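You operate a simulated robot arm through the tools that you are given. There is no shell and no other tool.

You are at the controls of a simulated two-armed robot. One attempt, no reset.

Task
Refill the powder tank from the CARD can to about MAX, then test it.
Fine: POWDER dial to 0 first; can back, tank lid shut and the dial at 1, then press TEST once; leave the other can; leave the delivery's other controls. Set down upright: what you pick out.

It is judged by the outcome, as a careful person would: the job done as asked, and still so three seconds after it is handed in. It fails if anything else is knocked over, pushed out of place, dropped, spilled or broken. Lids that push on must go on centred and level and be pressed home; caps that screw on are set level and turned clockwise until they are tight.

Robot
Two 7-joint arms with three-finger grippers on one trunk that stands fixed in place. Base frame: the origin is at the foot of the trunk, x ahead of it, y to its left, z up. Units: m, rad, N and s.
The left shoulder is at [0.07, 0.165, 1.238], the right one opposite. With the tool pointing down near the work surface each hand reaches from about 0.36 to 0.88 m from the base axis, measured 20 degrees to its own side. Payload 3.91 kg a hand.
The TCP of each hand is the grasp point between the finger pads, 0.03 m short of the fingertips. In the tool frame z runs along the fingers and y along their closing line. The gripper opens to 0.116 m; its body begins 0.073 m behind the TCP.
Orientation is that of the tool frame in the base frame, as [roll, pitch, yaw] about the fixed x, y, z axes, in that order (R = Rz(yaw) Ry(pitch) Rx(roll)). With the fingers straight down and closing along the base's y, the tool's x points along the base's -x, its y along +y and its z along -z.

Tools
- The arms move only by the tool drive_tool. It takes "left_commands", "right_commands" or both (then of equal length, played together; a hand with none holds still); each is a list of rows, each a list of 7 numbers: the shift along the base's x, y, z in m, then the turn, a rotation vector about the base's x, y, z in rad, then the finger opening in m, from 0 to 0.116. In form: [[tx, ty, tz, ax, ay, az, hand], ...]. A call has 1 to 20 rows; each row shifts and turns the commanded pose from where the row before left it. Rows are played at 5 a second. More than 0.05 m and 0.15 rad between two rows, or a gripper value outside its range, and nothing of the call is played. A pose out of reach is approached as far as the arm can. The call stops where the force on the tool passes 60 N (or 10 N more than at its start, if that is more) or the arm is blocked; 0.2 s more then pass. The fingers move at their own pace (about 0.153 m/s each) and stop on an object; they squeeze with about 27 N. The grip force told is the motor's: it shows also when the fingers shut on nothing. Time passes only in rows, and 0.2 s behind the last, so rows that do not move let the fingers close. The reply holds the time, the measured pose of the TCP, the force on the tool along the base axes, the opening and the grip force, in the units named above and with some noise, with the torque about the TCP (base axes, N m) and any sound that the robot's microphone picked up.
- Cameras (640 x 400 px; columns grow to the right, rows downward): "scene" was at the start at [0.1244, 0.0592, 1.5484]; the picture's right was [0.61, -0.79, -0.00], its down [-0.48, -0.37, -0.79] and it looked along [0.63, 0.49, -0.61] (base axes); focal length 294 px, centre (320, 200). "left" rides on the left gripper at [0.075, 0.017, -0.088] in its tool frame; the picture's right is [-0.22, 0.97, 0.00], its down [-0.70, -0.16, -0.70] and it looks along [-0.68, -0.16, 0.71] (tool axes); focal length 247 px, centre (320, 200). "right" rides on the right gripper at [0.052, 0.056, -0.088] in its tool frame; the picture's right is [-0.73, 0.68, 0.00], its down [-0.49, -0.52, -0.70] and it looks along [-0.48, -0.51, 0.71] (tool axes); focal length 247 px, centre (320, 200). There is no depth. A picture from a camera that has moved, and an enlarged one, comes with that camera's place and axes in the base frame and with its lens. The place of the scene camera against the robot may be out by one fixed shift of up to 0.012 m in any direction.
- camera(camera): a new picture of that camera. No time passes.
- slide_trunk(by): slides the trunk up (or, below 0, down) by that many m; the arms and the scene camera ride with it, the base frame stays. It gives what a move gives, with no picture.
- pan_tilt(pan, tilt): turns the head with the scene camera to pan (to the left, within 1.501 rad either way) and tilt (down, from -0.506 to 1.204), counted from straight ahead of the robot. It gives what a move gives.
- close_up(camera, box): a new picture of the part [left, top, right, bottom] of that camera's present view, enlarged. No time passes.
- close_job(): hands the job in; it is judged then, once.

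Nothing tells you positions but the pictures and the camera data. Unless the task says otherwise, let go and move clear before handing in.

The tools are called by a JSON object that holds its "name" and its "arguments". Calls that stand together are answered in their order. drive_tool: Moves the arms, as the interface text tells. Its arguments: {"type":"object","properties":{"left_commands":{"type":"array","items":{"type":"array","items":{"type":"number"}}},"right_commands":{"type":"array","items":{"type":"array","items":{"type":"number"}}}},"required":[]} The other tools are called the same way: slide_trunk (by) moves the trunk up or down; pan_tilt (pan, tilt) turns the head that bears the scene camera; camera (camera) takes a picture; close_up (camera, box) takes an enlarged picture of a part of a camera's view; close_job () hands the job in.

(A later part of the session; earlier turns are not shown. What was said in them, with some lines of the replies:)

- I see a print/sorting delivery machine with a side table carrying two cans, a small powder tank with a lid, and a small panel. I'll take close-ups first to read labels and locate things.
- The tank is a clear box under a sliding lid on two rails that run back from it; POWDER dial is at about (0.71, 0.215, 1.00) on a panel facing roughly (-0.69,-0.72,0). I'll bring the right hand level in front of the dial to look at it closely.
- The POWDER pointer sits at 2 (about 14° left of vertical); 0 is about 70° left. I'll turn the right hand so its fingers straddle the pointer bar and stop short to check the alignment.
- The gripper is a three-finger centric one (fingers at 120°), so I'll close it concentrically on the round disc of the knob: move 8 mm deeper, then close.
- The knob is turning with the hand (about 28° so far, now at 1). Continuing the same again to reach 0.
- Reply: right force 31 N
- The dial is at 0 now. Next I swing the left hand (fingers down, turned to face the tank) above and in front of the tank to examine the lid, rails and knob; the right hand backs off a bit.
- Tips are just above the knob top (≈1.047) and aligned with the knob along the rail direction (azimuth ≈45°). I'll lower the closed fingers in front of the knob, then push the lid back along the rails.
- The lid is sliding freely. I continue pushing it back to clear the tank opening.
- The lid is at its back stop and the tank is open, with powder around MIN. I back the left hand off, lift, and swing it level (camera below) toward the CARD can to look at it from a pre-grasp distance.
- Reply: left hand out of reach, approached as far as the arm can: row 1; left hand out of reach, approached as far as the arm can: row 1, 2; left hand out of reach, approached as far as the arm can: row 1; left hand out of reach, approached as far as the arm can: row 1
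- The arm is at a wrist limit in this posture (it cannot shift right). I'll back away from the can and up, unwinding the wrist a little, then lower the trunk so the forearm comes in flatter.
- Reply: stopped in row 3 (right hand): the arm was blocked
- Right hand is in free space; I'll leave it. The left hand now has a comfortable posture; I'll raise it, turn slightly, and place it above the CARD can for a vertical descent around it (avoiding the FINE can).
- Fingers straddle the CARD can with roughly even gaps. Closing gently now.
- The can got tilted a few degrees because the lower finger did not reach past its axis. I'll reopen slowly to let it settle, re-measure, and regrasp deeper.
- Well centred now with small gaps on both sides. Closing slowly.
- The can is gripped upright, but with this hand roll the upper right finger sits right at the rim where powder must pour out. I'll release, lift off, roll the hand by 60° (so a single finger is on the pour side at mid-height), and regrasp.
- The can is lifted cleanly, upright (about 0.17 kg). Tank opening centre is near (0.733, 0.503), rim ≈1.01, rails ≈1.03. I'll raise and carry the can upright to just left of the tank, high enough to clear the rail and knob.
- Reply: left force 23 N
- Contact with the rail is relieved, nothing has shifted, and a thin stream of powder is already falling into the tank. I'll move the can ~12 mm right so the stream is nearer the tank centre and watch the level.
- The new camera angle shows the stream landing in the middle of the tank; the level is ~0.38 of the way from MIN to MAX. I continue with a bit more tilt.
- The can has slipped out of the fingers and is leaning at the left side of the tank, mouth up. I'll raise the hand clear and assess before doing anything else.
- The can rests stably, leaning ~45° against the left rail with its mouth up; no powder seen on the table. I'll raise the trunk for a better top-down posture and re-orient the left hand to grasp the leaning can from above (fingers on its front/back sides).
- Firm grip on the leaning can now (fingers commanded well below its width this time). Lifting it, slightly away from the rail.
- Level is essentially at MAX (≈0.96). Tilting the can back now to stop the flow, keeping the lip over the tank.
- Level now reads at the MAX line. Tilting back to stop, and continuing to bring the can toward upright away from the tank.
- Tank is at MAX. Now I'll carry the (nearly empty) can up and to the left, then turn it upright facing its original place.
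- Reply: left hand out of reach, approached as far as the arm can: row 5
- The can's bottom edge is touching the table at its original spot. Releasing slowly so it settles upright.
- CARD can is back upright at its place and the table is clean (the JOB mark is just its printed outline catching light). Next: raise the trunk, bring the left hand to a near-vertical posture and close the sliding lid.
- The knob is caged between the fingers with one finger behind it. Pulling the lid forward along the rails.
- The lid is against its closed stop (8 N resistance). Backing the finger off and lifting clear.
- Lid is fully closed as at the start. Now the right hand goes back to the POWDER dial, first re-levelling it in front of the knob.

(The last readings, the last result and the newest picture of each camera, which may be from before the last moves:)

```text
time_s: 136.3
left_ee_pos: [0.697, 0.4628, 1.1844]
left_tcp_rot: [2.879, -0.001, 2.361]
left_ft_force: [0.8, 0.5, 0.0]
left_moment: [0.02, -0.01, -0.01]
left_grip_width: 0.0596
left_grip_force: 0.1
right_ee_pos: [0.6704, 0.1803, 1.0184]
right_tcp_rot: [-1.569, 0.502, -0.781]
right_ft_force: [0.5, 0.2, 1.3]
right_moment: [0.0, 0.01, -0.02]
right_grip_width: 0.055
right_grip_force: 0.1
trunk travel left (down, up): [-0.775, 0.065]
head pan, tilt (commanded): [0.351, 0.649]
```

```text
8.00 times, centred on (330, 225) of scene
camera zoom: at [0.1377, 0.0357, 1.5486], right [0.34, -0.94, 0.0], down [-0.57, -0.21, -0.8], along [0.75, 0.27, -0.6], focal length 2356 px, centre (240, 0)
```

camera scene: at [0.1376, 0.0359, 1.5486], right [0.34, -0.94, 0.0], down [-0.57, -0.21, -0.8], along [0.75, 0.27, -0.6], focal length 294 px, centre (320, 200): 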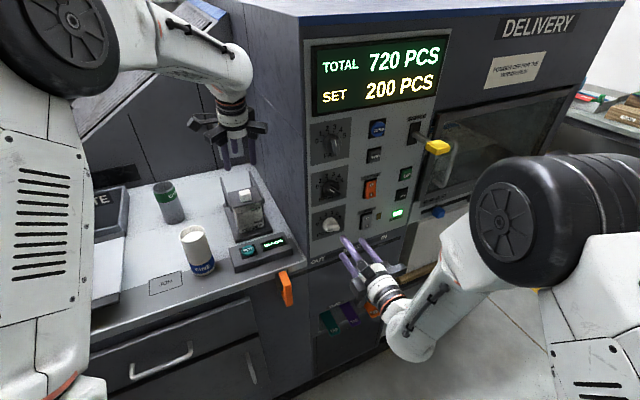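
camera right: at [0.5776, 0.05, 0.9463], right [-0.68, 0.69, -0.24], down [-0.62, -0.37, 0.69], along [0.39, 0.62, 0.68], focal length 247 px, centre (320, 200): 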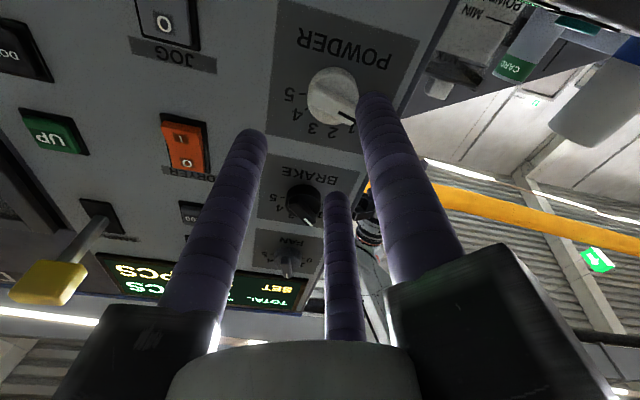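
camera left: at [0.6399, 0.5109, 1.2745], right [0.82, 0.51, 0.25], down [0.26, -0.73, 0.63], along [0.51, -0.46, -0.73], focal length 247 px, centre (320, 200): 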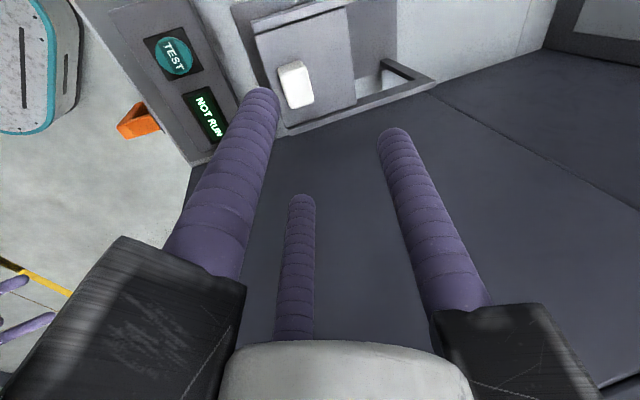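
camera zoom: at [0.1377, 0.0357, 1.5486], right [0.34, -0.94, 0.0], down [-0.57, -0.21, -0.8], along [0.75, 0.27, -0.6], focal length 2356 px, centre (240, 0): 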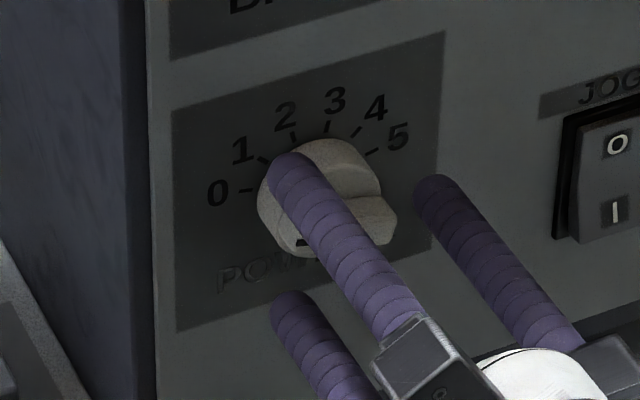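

{"name": "drive_tool", "arguments": {"right_commands": [[0.004, 0.004, 0.0008, 0, 0, 0, 0.055], [0.0039, 0.004, 0.0008, 0, 0, 0, 0.055], [0, 0, 0, 0, 0, 0, 0.05], [0, 0, 0, 0, 0, 0, 0.045], [0, 0, 0, 0, 0, 0, 0.04], [0, 0, 0, 0, 0, 0, 0.035], [0, 0, 0, 0, 0, 0, 0.025], [0, 0, 0, 0, 0, 0, 0.025]]}}

{"name": "close_up", "arguments": {"camera": "right", "box": [230, 60, 430, 220]}}

```text
time_s: 138.1
left_ee_pos: [0.6987, 0.4619, 1.1847]
left_tcp_rot: [2.877, -0.002, 2.359]
left_ft_force: [1.0, 0.3, 0.3]
left_moment: [0.0, 0.02, 0.0]
left_grip_width: 0.0601
left_grip_force: 0.0
right_ee_pos: [0.6779, 0.1886, 1.0194]
right_tcp_rot: [-1.57, 0.503, -0.778]
right_ft_force: [8.6, -6.1, 4.4]
right_moment: [0.09, -0.04, -0.17]
right_grip_width: 0.0396
right_grip_force: 13.8
trunk travel left (down, up): [-0.775, 0.065]
head pan, tilt (commanded): [0.351, 0.649]
```

```text
2.50 times, centred on (330, 140) of right
camera zoom: at [0.6293, 0.1125, 0.9458], right [-0.69, 0.68, -0.24], down [-0.62, -0.38, 0.69], along [0.38, 0.63, 0.68], focal length 617 px, centre (295, 350)
```

zoom: 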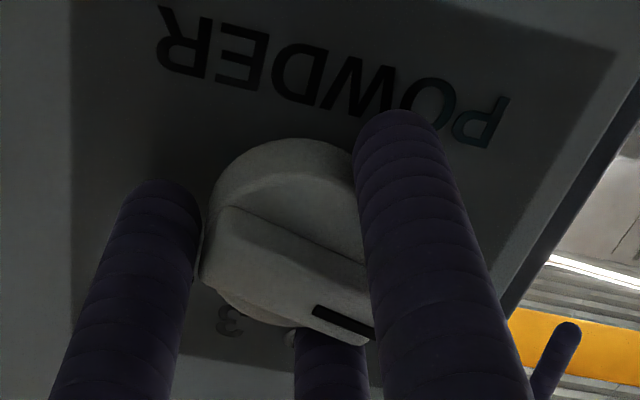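

{"name": "drive_tool", "arguments": {"right_commands": [[0.001, -0.001, 0, 0, 0, 0, 0.025], [0, 0, 0, 0.0905, 0.0915, 0, 0.025], [0, 0, 0, 0.0905, 0.0915, 0, 0.025], [0, 0, 0, 0.0905, 0.0915, 0, 0.025], [0, 0, 0, 0.0905, 0.0915, 0, 0.025], [0, 0, 0, 0, 0, 0, 0.025]]}}

{"name": "close_up", "arguments": {"camera": "right", "box": [230, 60, 430, 220]}}

{"name": "close_up", "arguments": {"camera": "scene", "box": [305, 200, 355, 250]}}

```text
time_s: 139.5
left_ee_pos: [0.6989, 0.4611, 1.1852]
left_tcp_rot: [2.878, -0.002, 2.36]
left_ft_force: [-0.2, 0.6, 0.1]
left_moment: [-0.02, 0.01, 0.01]
left_grip_width: 0.0599
left_grip_force: 0.0
right_ee_pos: [0.6779, 0.1891, 1.0196]
right_tcp_rot: [-1.564, 1.017, -0.773]
right_ft_force: [13.1, -11.8, 5.1]
right_moment: [0.19, -0.05, 0.16]
right_grip_width: 0.0386
right_grip_force: 44.8
trunk travel left (down, up): [-0.775, 0.065]
head pan, tilt (commanded): [0.351, 0.649]
```

```text
2.50 times, centred on (330, 140) of right
camera zoom: at [0.6018, 0.1398, 0.9462], right [-0.69, 0.68, 0.27], down [-0.36, -0.63, 0.69], along [0.63, 0.38, 0.68], focal length 617 px, centre (295, 350)
```

zoom: 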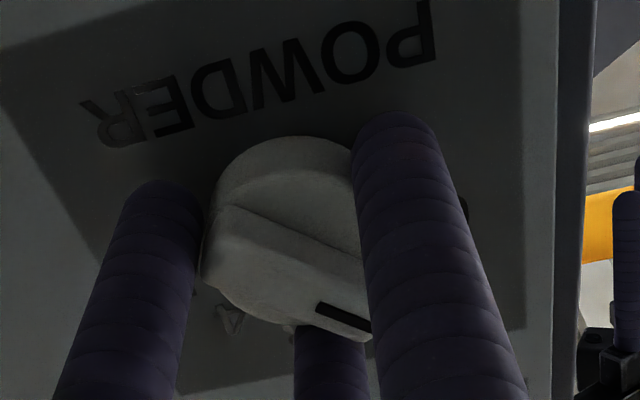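

```text
8.00 times, centred on (330, 225) of scene
camera zoom: at [0.1395, 0.0331, 1.5486], right [0.34, -0.94, 0.0], down [-0.57, -0.21, -0.8], along [0.75, 0.27, -0.61], focal length 2356 px, centre (240, 0)
```

zoom: 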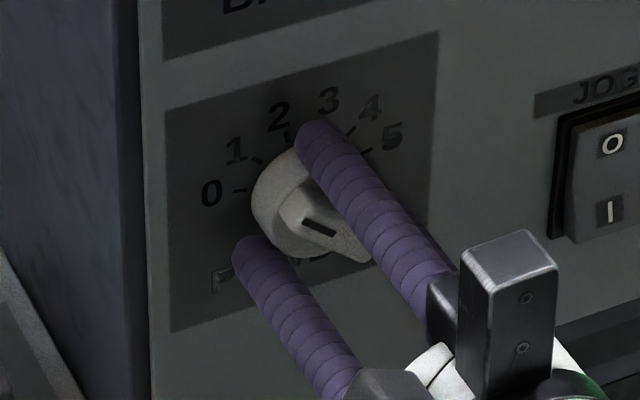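

{"name": "drive_tool", "arguments": {"right_commands": [[0, 0, 0, 0, 0, 0, 0.045], [0, 0, 0, 0, 0, 0, 0.055], [0, 0, 0, 0, 0, 0, 0.055], [-0.007, -0.0072, 0, 0, 0, 0, 0.055], [-0.014, -0.0143, 0, 0, 0, 0, 0.055], [-0.021, -0.0215, 0, 0, 0, 0, 0.055], [0, 0, 0, 0, 0, 0, 0.055]]}}

{"name": "close_up", "arguments": {"camera": "right", "box": [250, 30, 430, 160]}}

{"name": "close_up", "arguments": {"camera": "scene", "box": [310, 205, 350, 245]}}

```text
time_s: 141.1
left_ee_pos: [0.6982, 0.4628, 1.1848]
left_tcp_rot: [2.878, -0.001, 2.362]
left_ft_force: [0.0, 0.7, -0.1]
left_moment: [0.02, 0.02, 0.0]
left_grip_width: 0.0599
left_grip_force: 0.1
right_ee_pos: [0.6359, 0.1471, 1.0175]
right_tcp_rot: [-1.568, 1.016, -0.773]
right_ft_force: [-0.6, 0.5, 0.5]
right_moment: [-0.01, -0.02, 0.01]
right_grip_width: 0.055
right_grip_force: 0.0
trunk travel left (down, up): [-0.775, 0.065]
head pan, tilt (commanded): [0.351, 0.649]
```

```text
3.08 times, centred on (340, 95) of right
camera zoom: at [0.5592, 0.0979, 0.944], right [-0.69, 0.68, 0.26], down [-0.36, -0.63, 0.69], along [0.63, 0.38, 0.68], focal length 760 px, centre (258, 523)
```

zoom: 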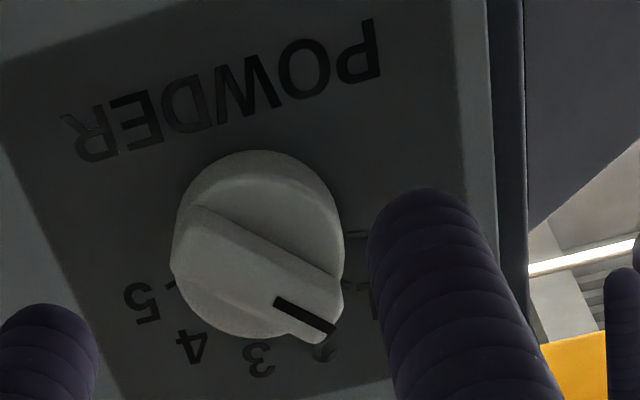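

```text
10.00 times, centred on (330, 225) of scene
camera zoom: at [0.138, 0.0359, 1.5486], right [0.34, -0.94, 0.0], down [-0.57, -0.21, -0.8], along [0.75, 0.27, -0.61], focal length 2945 px, centre (220, -50)
```

zoom: 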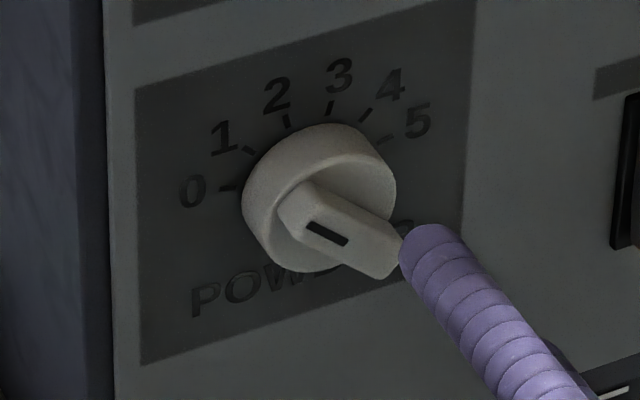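

POWDER pointer now reads 1 (≈ -45°, the 1 tick). I'll retract the right hand and bring the left hand, fingers closed, above the TEST button (tilted to keep well clear of the FINE can).

{"name": "drive_tool", "arguments": {"left_commands": [[-0.0244, -0.0114, 0, 0.0931, -0.0921, 0, 0.03], [-0.0244, -0.0114, 0, 0.0931, -0.0921, 0, 0.01], [-0.0244, -0.0114, 0, 0, 0, 0, 0.0], [-0.0243, -0.0114, 0, 0, 0, 0, 0.0], [0, 0, -0.03, 0, 0, 0, 0.0], [0, 0, -0.03, 0, 0, 0, 0.0], [0, 0, -0.03, 0, 0, 0, 0.0], [0, 0, -0.03, 0, 0, 0, 0.0], [0, 0, 0, 0, 0, 0, 0.0]], "right_commands": [[-0.014, -0.0142, 0, 0, 0, 0, 0.055], [-0.014, -0.0142, 0, 0, 0, 0, 0.055], [-0.014, -0.0142, 0, 0, 0, 0, 0.055], [-0.014, -0.0142, 0, 0, 0, 0, 0.055], [-0.014, -0.0142, 0, 0, 0, 0, 0.055], [0, 0, 0, 0, 0, 0, 0.055], [0, 0, 0, 0, 0, 0, 0.055], [0, 0, 0, 0, 0, 0, 0.055], [0, 0, 0, 0, 0, 0, 0.055]]}}

{"name": "camera", "arguments": {"camera": "left"}}

{"name": "close_up", "arguments": {"camera": "scene", "box": [160, 130, 320, 290]}}

```text
time_s: 143.1
left_ee_pos: [0.5996, 0.4178, 1.0657]
left_tcp_rot: [2.617, 0.001, 2.361]
left_ft_force: [-1.4, -0.7, -0.8]
left_moment: [-0.04, 0.02, 0.0]
left_grip_width: 0.0092
left_grip_force: 27.3
right_ee_pos: [0.5692, 0.0699, 1.0192]
right_tcp_rot: [-1.562, 1.031, -0.791]
right_ft_force: [0.0, 0.4, -0.1]
right_moment: [0.0, -0.01, -0.04]
right_grip_width: 0.0552
right_grip_force: 0.0
trunk travel left (down, up): [-0.775, 0.065]
head pan, tilt (commanded): [0.351, 0.649]
```

```text
taken
camera left: at [0.5273, 0.4494, 1.1499], right [0.75, 0.44, 0.49], down [0.15, -0.84, 0.52], along [0.64, -0.32, -0.7], focal length 247 px, centre (320, 200)
```

left: 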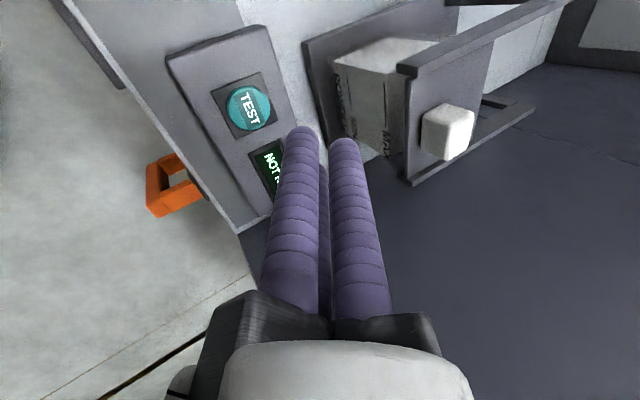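

```text
2.50 times, centred on (240, 210) of scene
camera zoom: at [0.1366, 0.0359, 1.5487], right [0.34, -0.94, 0.0], down [-0.57, -0.21, -0.8], along [0.75, 0.27, -0.6], focal length 736 px, centre (520, 175)
```

zoom: 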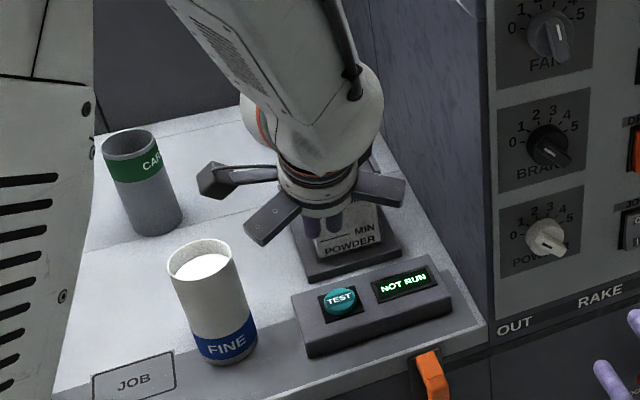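

{"name": "drive_tool", "arguments": {"left_commands": [[0.0002, 0.0003, -0.02, 0, 0, 0, 0.0], [0, 0, -0.02, 0, 0, 0, 0.0], [0, 0, -0.02, 0, 0, 0, 0.0], [0, 0, -0.02, 0, 0, 0, 0.0], [0, 0, -0.005, 0, 0, 0, 0.0], [0, 0, 0, 0, 0, 0, 0.0]]}}

{"name": "camera", "arguments": {"camera": "left"}}

{"name": "close_up", "arguments": {"camera": "scene", "box": [190, 170, 310, 290]}}

```text
time_s: 144.5
left_ee_pos: [0.6012, 0.4174, 0.9799]
left_tcp_rot: [2.617, -0.001, 2.363]
left_ft_force: [0.3, -0.3, -0.6]
left_moment: [-0.04, 0.01, 0.0]
left_grip_width: 0.0092
left_grip_force: 27.1
right_ee_pos: [0.5695, 0.0711, 1.022]
right_tcp_rot: [-1.552, 1.032, -0.784]
right_ft_force: [0.3, 0.3, 0.5]
right_moment: [0.02, -0.01, 0.02]
right_grip_width: 0.055
right_grip_force: 0.0
trunk travel left (down, up): [-0.775, 0.065]
head pan, tilt (commanded): [0.351, 0.649]
```

```text
taken
camera left: at [0.5274, 0.448, 1.0641], right [0.75, 0.44, 0.49], down [0.15, -0.84, 0.52], along [0.64, -0.32, -0.7], focal length 247 px, centre (320, 200)
```

left: 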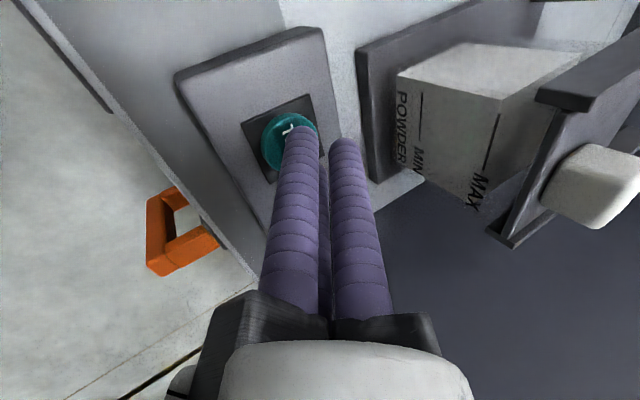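

```text
3.33 times, centred on (250, 230) of scene
camera zoom: at [0.1375, 0.0356, 1.5486], right [0.34, -0.94, 0.0], down [-0.57, -0.21, -0.8], along [0.75, 0.27, -0.6], focal length 982 px, centre (553, 100)
```

zoom: 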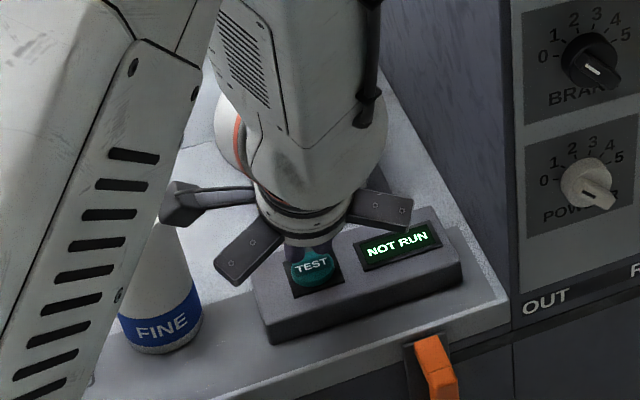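

{"name": "drive_tool", "arguments": {"left_commands": [[0, 0, -0.005, 0, 0, 0, 0.0], [0, 0, -0.004, 0, 0, 0, 0.0], [0, 0, -0.003, 0, 0, 0, 0.0], [0, 0, 0, 0, 0, 0, 0.0]]}}

{"name": "close_up", "arguments": {"camera": "scene", "box": [190, 170, 310, 290]}}

{"name": "close_up", "arguments": {"camera": "left", "box": [220, 80, 400, 220]}}

```text
time_s: 145.5
left_ee_pos: [0.6, 0.4169, 0.9677]
left_tcp_rot: [2.616, -0.003, 2.361]
left_ft_force: [0.3, 0.0, -0.6]
left_moment: [-0.01, 0.02, 0.02]
left_grip_width: 0.009
left_grip_force: 26.8
right_ee_pos: [0.5707, 0.0692, 1.022]
right_tcp_rot: [-1.553, 1.029, -0.782]
right_ft_force: [0.3, 0.2, -0.6]
right_moment: [0.0, 0.01, 0.01]
right_grip_width: 0.0553
right_grip_force: 0.1
trunk travel left (down, up): [-0.775, 0.065]
head pan, tilt (commanded): [0.351, 0.649]
```

```text
3.33 times, centred on (250, 230) of scene
camera zoom: at [0.1375, 0.0357, 1.5486], right [0.34, -0.94, 0.0], down [-0.57, -0.21, -0.8], along [0.75, 0.27, -0.6], focal length 982 px, centre (553, 100)
```

zoom: 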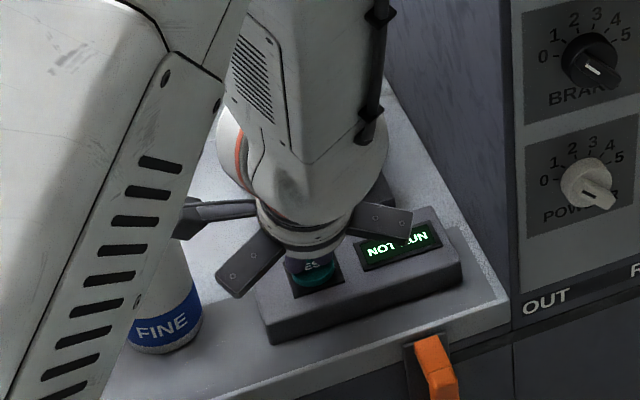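

```text
2.86 times, centred on (310, 150) of left
camera zoom: at [0.5263, 0.4489, 1.052], right [0.75, 0.44, 0.49], down [0.15, -0.84, 0.52], along [0.64, -0.32, -0.7], focal length 706 px, centre (349, 343)
```

zoom: 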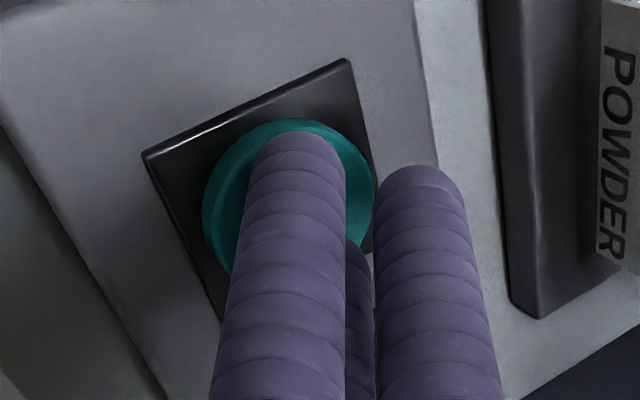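

{"name": "drive_tool", "arguments": {"left_commands": [[0, 0, -0.003, 0, 0, 0, 0.0], [0, 0, -0.002, 0, 0, 0, 0.0], [0, 0, 0, 0, 0, 0, 0.0]]}}

{"name": "close_up", "arguments": {"camera": "scene", "box": [190, 170, 310, 290]}}

```text
time_s: 146.3
left_ee_pos: [0.5985, 0.4188, 0.9639]
left_tcp_rot: [2.615, 0.001, 2.361]
left_ft_force: [-0.1, 0.0, 2.2]
left_moment: [-0.01, -0.04, -0.03]
left_grip_width: 0.0092
left_grip_force: 27.2
right_ee_pos: [0.5709, 0.0703, 1.0237]
right_tcp_rot: [-1.548, 1.029, -0.78]
right_ft_force: [0.2, 0.0, 0.6]
right_moment: [-0.03, 0.06, -0.02]
right_grip_width: 0.0553
right_grip_force: 0.0
trunk travel left (down, up): [-0.775, 0.065]
head pan, tilt (commanded): [0.351, 0.649]
heard: click
```

```text
3.33 times, centred on (250, 230) of scene
camera zoom: at [0.1372, 0.0353, 1.5487], right [0.34, -0.94, 0.0], down [-0.57, -0.21, -0.8], along [0.75, 0.27, -0.6], focal length 982 px, centre (553, 100)
```

zoom: 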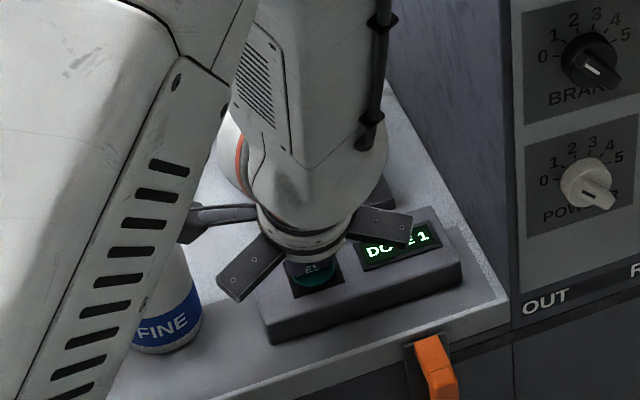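

A click was heard and the display changed to "DOSE 1". Lifting straight off the button and moving clear.

{"name": "drive_tool", "arguments": {"left_commands": [[0, 0, 0.01, 0, 0, 0, 0.0], [0, 0, 0.03, 0, 0, 0, 0.0], [0, 0, 0.04, 0, 0, 0, 0.0], [0, 0, 0.05, 0, 0, 0, 0.0], [-0.005, -0.005, 0.05, 0, 0, 0, 0.0], [-0.02, -0.02, 0.04, 0, 0, 0, 0.0], [-0.03, -0.03, 0.02, 0, 0, 0, 0.0], [0, 0, 0, 0, 0, 0, 0.0]]}}

{"name": "pan_tilt", "arguments": {"pan": 0.6, "tilt": 0.65}}

{"name": "camera", "arguments": {"camera": "scene"}}

```text
refused: row 5 steps farther than a row can; nothing moved
```

```text
time_s: 147.1
left_ee_pos: [0.5999, 0.419, 0.9635]
left_tcp_rot: [2.616, -0.003, 2.363]
left_ft_force: [1.7, -0.2, 3.2]
left_moment: [0.02, -0.07, -0.02]
left_grip_width: 0.0092
left_grip_force: 27.2
right_ee_pos: [0.5701, 0.0703, 1.0236]
right_tcp_rot: [-1.55, 1.03, -0.781]
right_ft_force: [-0.2, -0.1, -0.7]
right_moment: [-0.02, -0.03, -0.01]
right_grip_width: 0.0549
right_grip_force: 0.1
trunk travel left (down, up): [-0.775, 0.065]
head pan, tilt (commanded): [0.6, 0.649]
```

```text
taken
camera scene: at [0.1275, 0.0546, 1.5487], right [0.56, -0.83, 0.0], down [-0.5, -0.34, -0.8], along [0.66, 0.45, -0.6], focal length 294 px, centre (320, 200)
```

scene: 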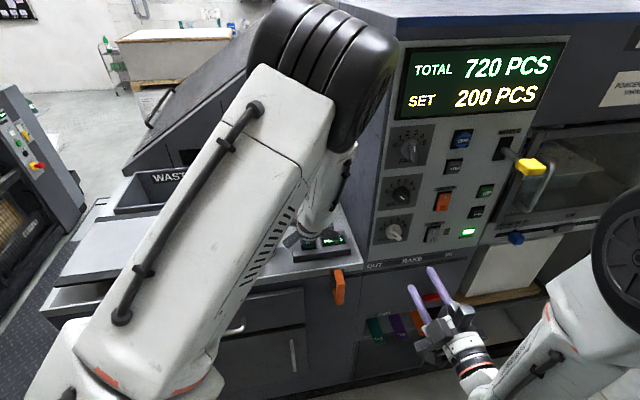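

{"name": "drive_tool", "arguments": {"left_commands": [[0, 0, 0.01, 0, 0, 0, 0.0], [0, 0, 0.03, 0, 0, 0, 0.0], [0, 0, 0.04, 0, 0, 0, 0.0], [0, 0, 0.045, 0, 0, 0, 0.0], [0, 0, 0.045, 0, 0, 0, 0.0], [0, 0, 0.045, 0, 0, 0, 0.0], [0, 0, 0, 0, 0, 0, 0.0]]}}

{"name": "camera", "arguments": {"camera": "scene"}}

{"name": "camera", "arguments": {"camera": "left"}}

```text
time_s: 148.7
left_ee_pos: [0.5974, 0.4162, 1.1768]
left_tcp_rot: [2.618, -0.003, 2.362]
left_ft_force: [1.8, -0.2, 0.3]
left_moment: [-0.02, -0.01, 0.0]
left_grip_width: 0.0093
left_grip_force: 26.8
right_ee_pos: [0.5714, 0.0706, 1.0233]
right_tcp_rot: [-1.551, 1.03, -0.779]
right_ft_force: [-0.6, -0.3, -0.5]
right_moment: [-0.01, 0.05, 0.03]
right_grip_width: 0.055
right_grip_force: 0.0
trunk travel left (down, up): [-0.775, 0.065]
head pan, tilt (commanded): [0.6, 0.649]
```

```text
taken
camera scene: at [0.1287, 0.0549, 1.5485], right [0.56, -0.83, 0.0], down [-0.5, -0.34, -0.8], along [0.66, 0.45, -0.61], focal length 294 px, centre (320, 200)
```

scene: 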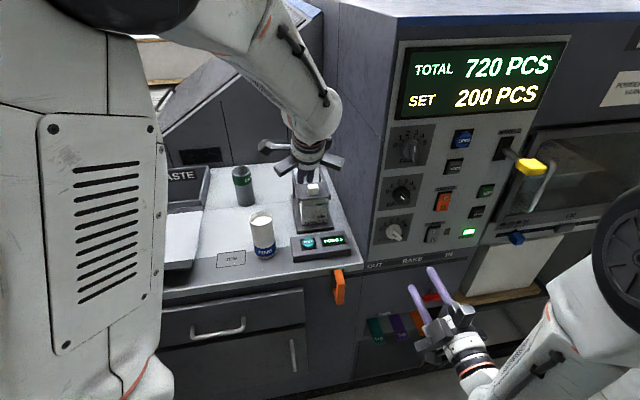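

```text
taken
camera left: at [0.5234, 0.4479, 1.2607], right [0.75, 0.44, 0.49], down [0.15, -0.84, 0.52], along [0.64, -0.32, -0.7], focal length 247 px, centre (320, 200)
```

left: 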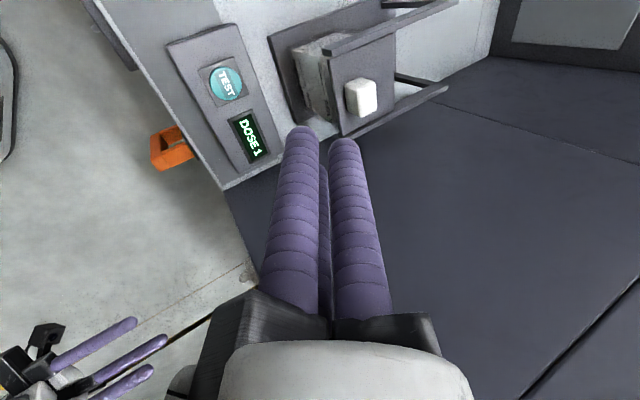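

{"name": "drive_tool", "arguments": {"left_commands": [[-0.025, 0.01, 0.03, 0, 0, 0, 0.03], [-0.025, 0.01, 0.03, 0, 0, 0, 0.05], [-0.025, 0.01, 0.03, 0, 0, 0, 0.05], [-0.025, 0.01, 0.03, 0, 0, 0, 0.05], [-0.025, 0.01, 0.02, 0, 0, 0, 0.05], [0, 0, 0, 0, 0, 0, 0.05]], "right_commands": [[-0.014, -0.0142, 0, 0, 0, 0, 0.055], [-0.014, -0.0142, 0, 0, 0, 0, 0.055], [-0.014, -0.0142, 0, 0, 0, 0, 0.055], [0, 0, 0, 0, 0, 0, 0.055], [0, 0, 0, 0, 0, 0, 0.055], [0, 0, 0, 0, 0, 0, 0.055]]}}

{"name": "pan_tilt", "arguments": {"pan": 0.661, "tilt": 0.653}}

{"name": "camera", "arguments": {"camera": "scene"}}

{"name": "close_up", "arguments": {"camera": "scene", "box": [220, 140, 380, 280]}}

{"name": "close_up", "arguments": {"camera": "scene", "box": [390, 110, 470, 260]}}

```text
time_s: 150.1
left_ee_pos: [0.489, 0.4871, 1.3057]
left_tcp_rot: [2.647, 0.04, 2.361]
left_ft_force: [-0.4, 0.4, 0.6]
left_moment: [0.02, -0.01, -0.02]
left_grip_width: 0.05
left_grip_force: 0.1
left hand out of reach, approached as far as the arm can: row 4, 5
right_ee_pos: [0.5281, 0.0301, 1.0253]
right_tcp_rot: [-1.541, 1.031, -0.772]
right_ft_force: [0.3, -0.9, -0.5]
right_moment: [0.0, 0.0, 0.0]
right_grip_width: 0.0551
right_grip_force: 0.1
trunk travel left (down, up): [-0.775, 0.065]
head pan, tilt (commanded): [0.6, 0.649]
```

```text
time_s: 150.8
left_ee_pos: [0.4889, 0.4897, 1.3036]
left_tcp_rot: [2.647, 0.039, 2.366]
left_ft_force: [0.4, 0.3, 0.1]
left_moment: [0.01, 0.03, 0.0]
left_grip_width: 0.0499
left_grip_force: 0.0
right_ee_pos: [0.5276, 0.0283, 1.0239]
right_tcp_rot: [-1.549, 1.03, -0.779]
right_ft_force: [0.0, 0.2, 0.5]
right_moment: [0.02, 0.01, 0.01]
right_grip_width: 0.0551
right_grip_force: 0.1
trunk travel left (down, up): [-0.775, 0.065]
head pan, tilt (commanded): [0.661, 0.653]
```

```text
taken
camera scene: at [0.1243, 0.0592, 1.5483], right [0.61, -0.79, 0.0], down [-0.48, -0.37, -0.79], along [0.63, 0.49, -0.61], focal length 294 px, centre (320, 200)
```

scene: 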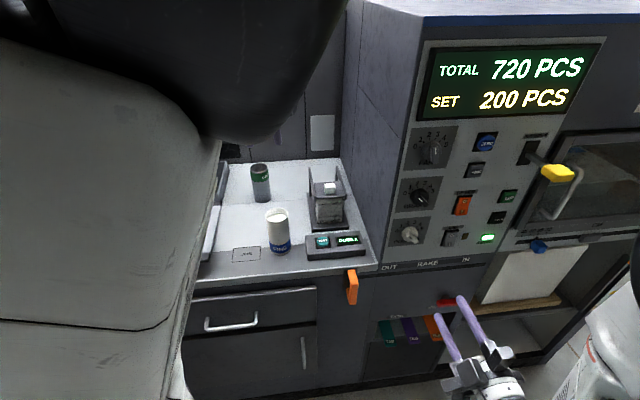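

```text
2.86 times, centred on (300, 210) of scene
camera zoom: at [0.1243, 0.0592, 1.5483], right [0.61, -0.79, 0.0], down [-0.48, -0.37, -0.79], along [0.63, 0.49, -0.61], focal length 841 px, centre (377, 171)
```

zoom: 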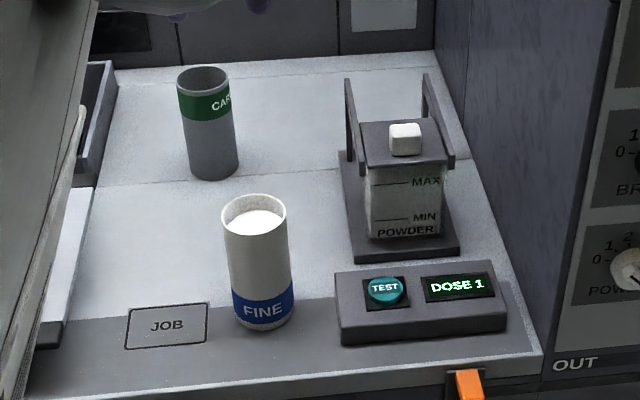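

```text
2.67 times, centred on (430, 185) of scene
camera zoom: at [0.1243, 0.0592, 1.5483], right [0.61, -0.79, 0.0], down [-0.48, -0.37, -0.79], along [0.63, 0.49, -0.61], focal length 785 px, centre (27, 240)
```

zoom: 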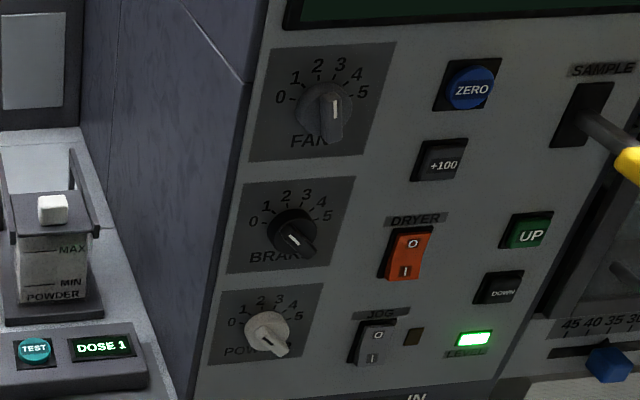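

{"name": "close_up", "arguments": {"camera": "scene", "box": [300, 170, 360, 240]}}

{"name": "close_up", "arguments": {"camera": "scene", "box": [390, 210, 430, 250]}}

{"name": "camera", "arguments": {"camera": "left"}}

```text
5.71 times, centred on (330, 205) of scene
camera zoom: at [0.1243, 0.0592, 1.5483], right [0.61, -0.79, 0.0], down [-0.48, -0.37, -0.79], along [0.63, 0.49, -0.61], focal length 1683 px, centre (263, 171)
```

zoom: 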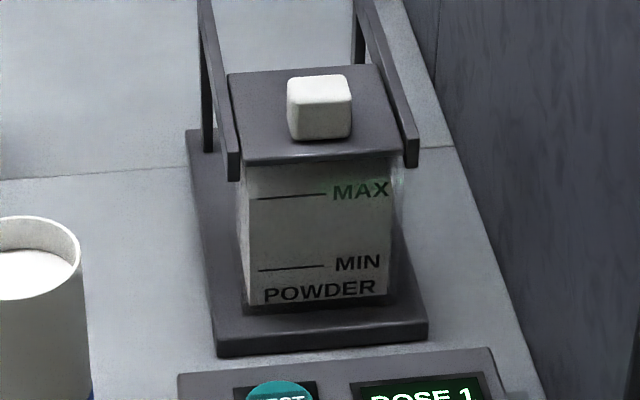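

```text
10.00 times, centred on (410, 230) of scene
camera zoom: at [0.1243, 0.0592, 1.5483], right [0.61, -0.79, 0.0], down [-0.48, -0.37, -0.79], along [0.63, 0.49, -0.61], focal length 2945 px, centre (-580, -100)
```

zoom: 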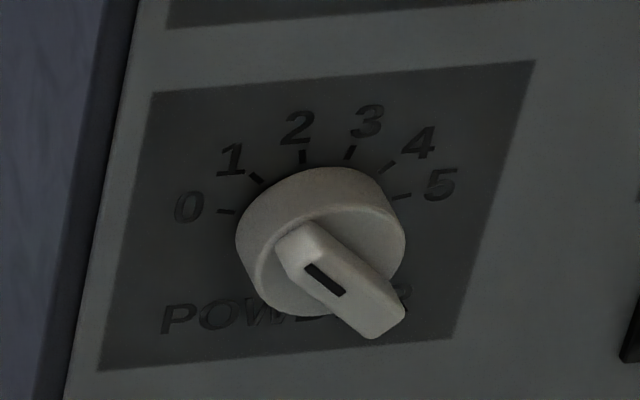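

```text
taken
camera left: at [0.4137, 0.5244, 1.3862], right [0.75, 0.47, 0.47], down [0.15, -0.81, 0.57], along [0.65, -0.35, -0.68], focal length 247 px, centre (320, 200)
```

left: 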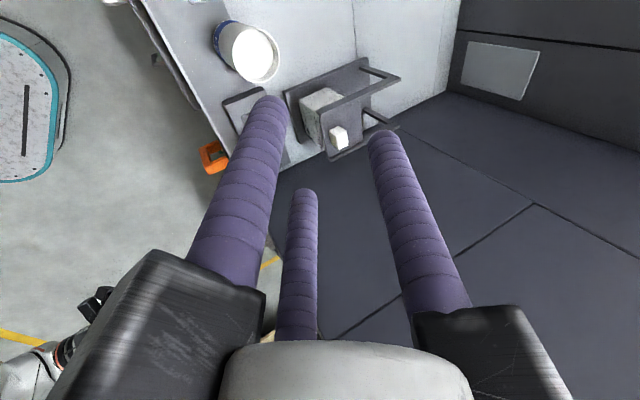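

Final check:
- **Tank:** filled to about MAX, with the lid shut against its stop.
- **Dial and test:** the POWDER dial points to 1. TEST was pressed once, with a click, and the display shows DOSE 1.
- **Cans:** CARD stands upright within about 6 mm of where it started. FINE has not moved.
- **Spills:** I see no powder on the table.

During the pour, CARD slipped out of the left hand and came to rest leaning on the tank's left rail. Just before that, a finger of that hand pressed on the same rail with about 21 N. I picked the can up again and finished the pour; nothing looks moved or damaged.

Both hands are clear, so I'm handing in the job.

{"name": "close_job", "arguments": {}}

```text
The job is handed in.
```

The powder tank is filled to about MAX from the CARD can, and the test is done. I dropped the CARD can partway through, so this was not a clean run.

- **Dial and test:** I turned POWDER to 0 before opening the tank and to 1 afterwards. I pressed TEST once, heard a click, and the display changed from NOT RUN to DOSE 1.
- **Tank:** The lid is shut against its stop.
- **Cans:** CARD stands upright within about 6 mm of where it started, though its label is turned a little. FINE did not move.
- **Other controls:** I did not touch the delivery's other controls.

**What went wrong:** During the pour, the CARD can slipped out of the left hand and came to rest leaning against the tank's left rail. A few seconds earlier, a finger of that hand had pressed on the same rail with about 21 N. I picked the can up again and finished the pour. I saw no powder on the table and nothing out of place or broken afterwards, but I could only check by camera, and the table is pale.
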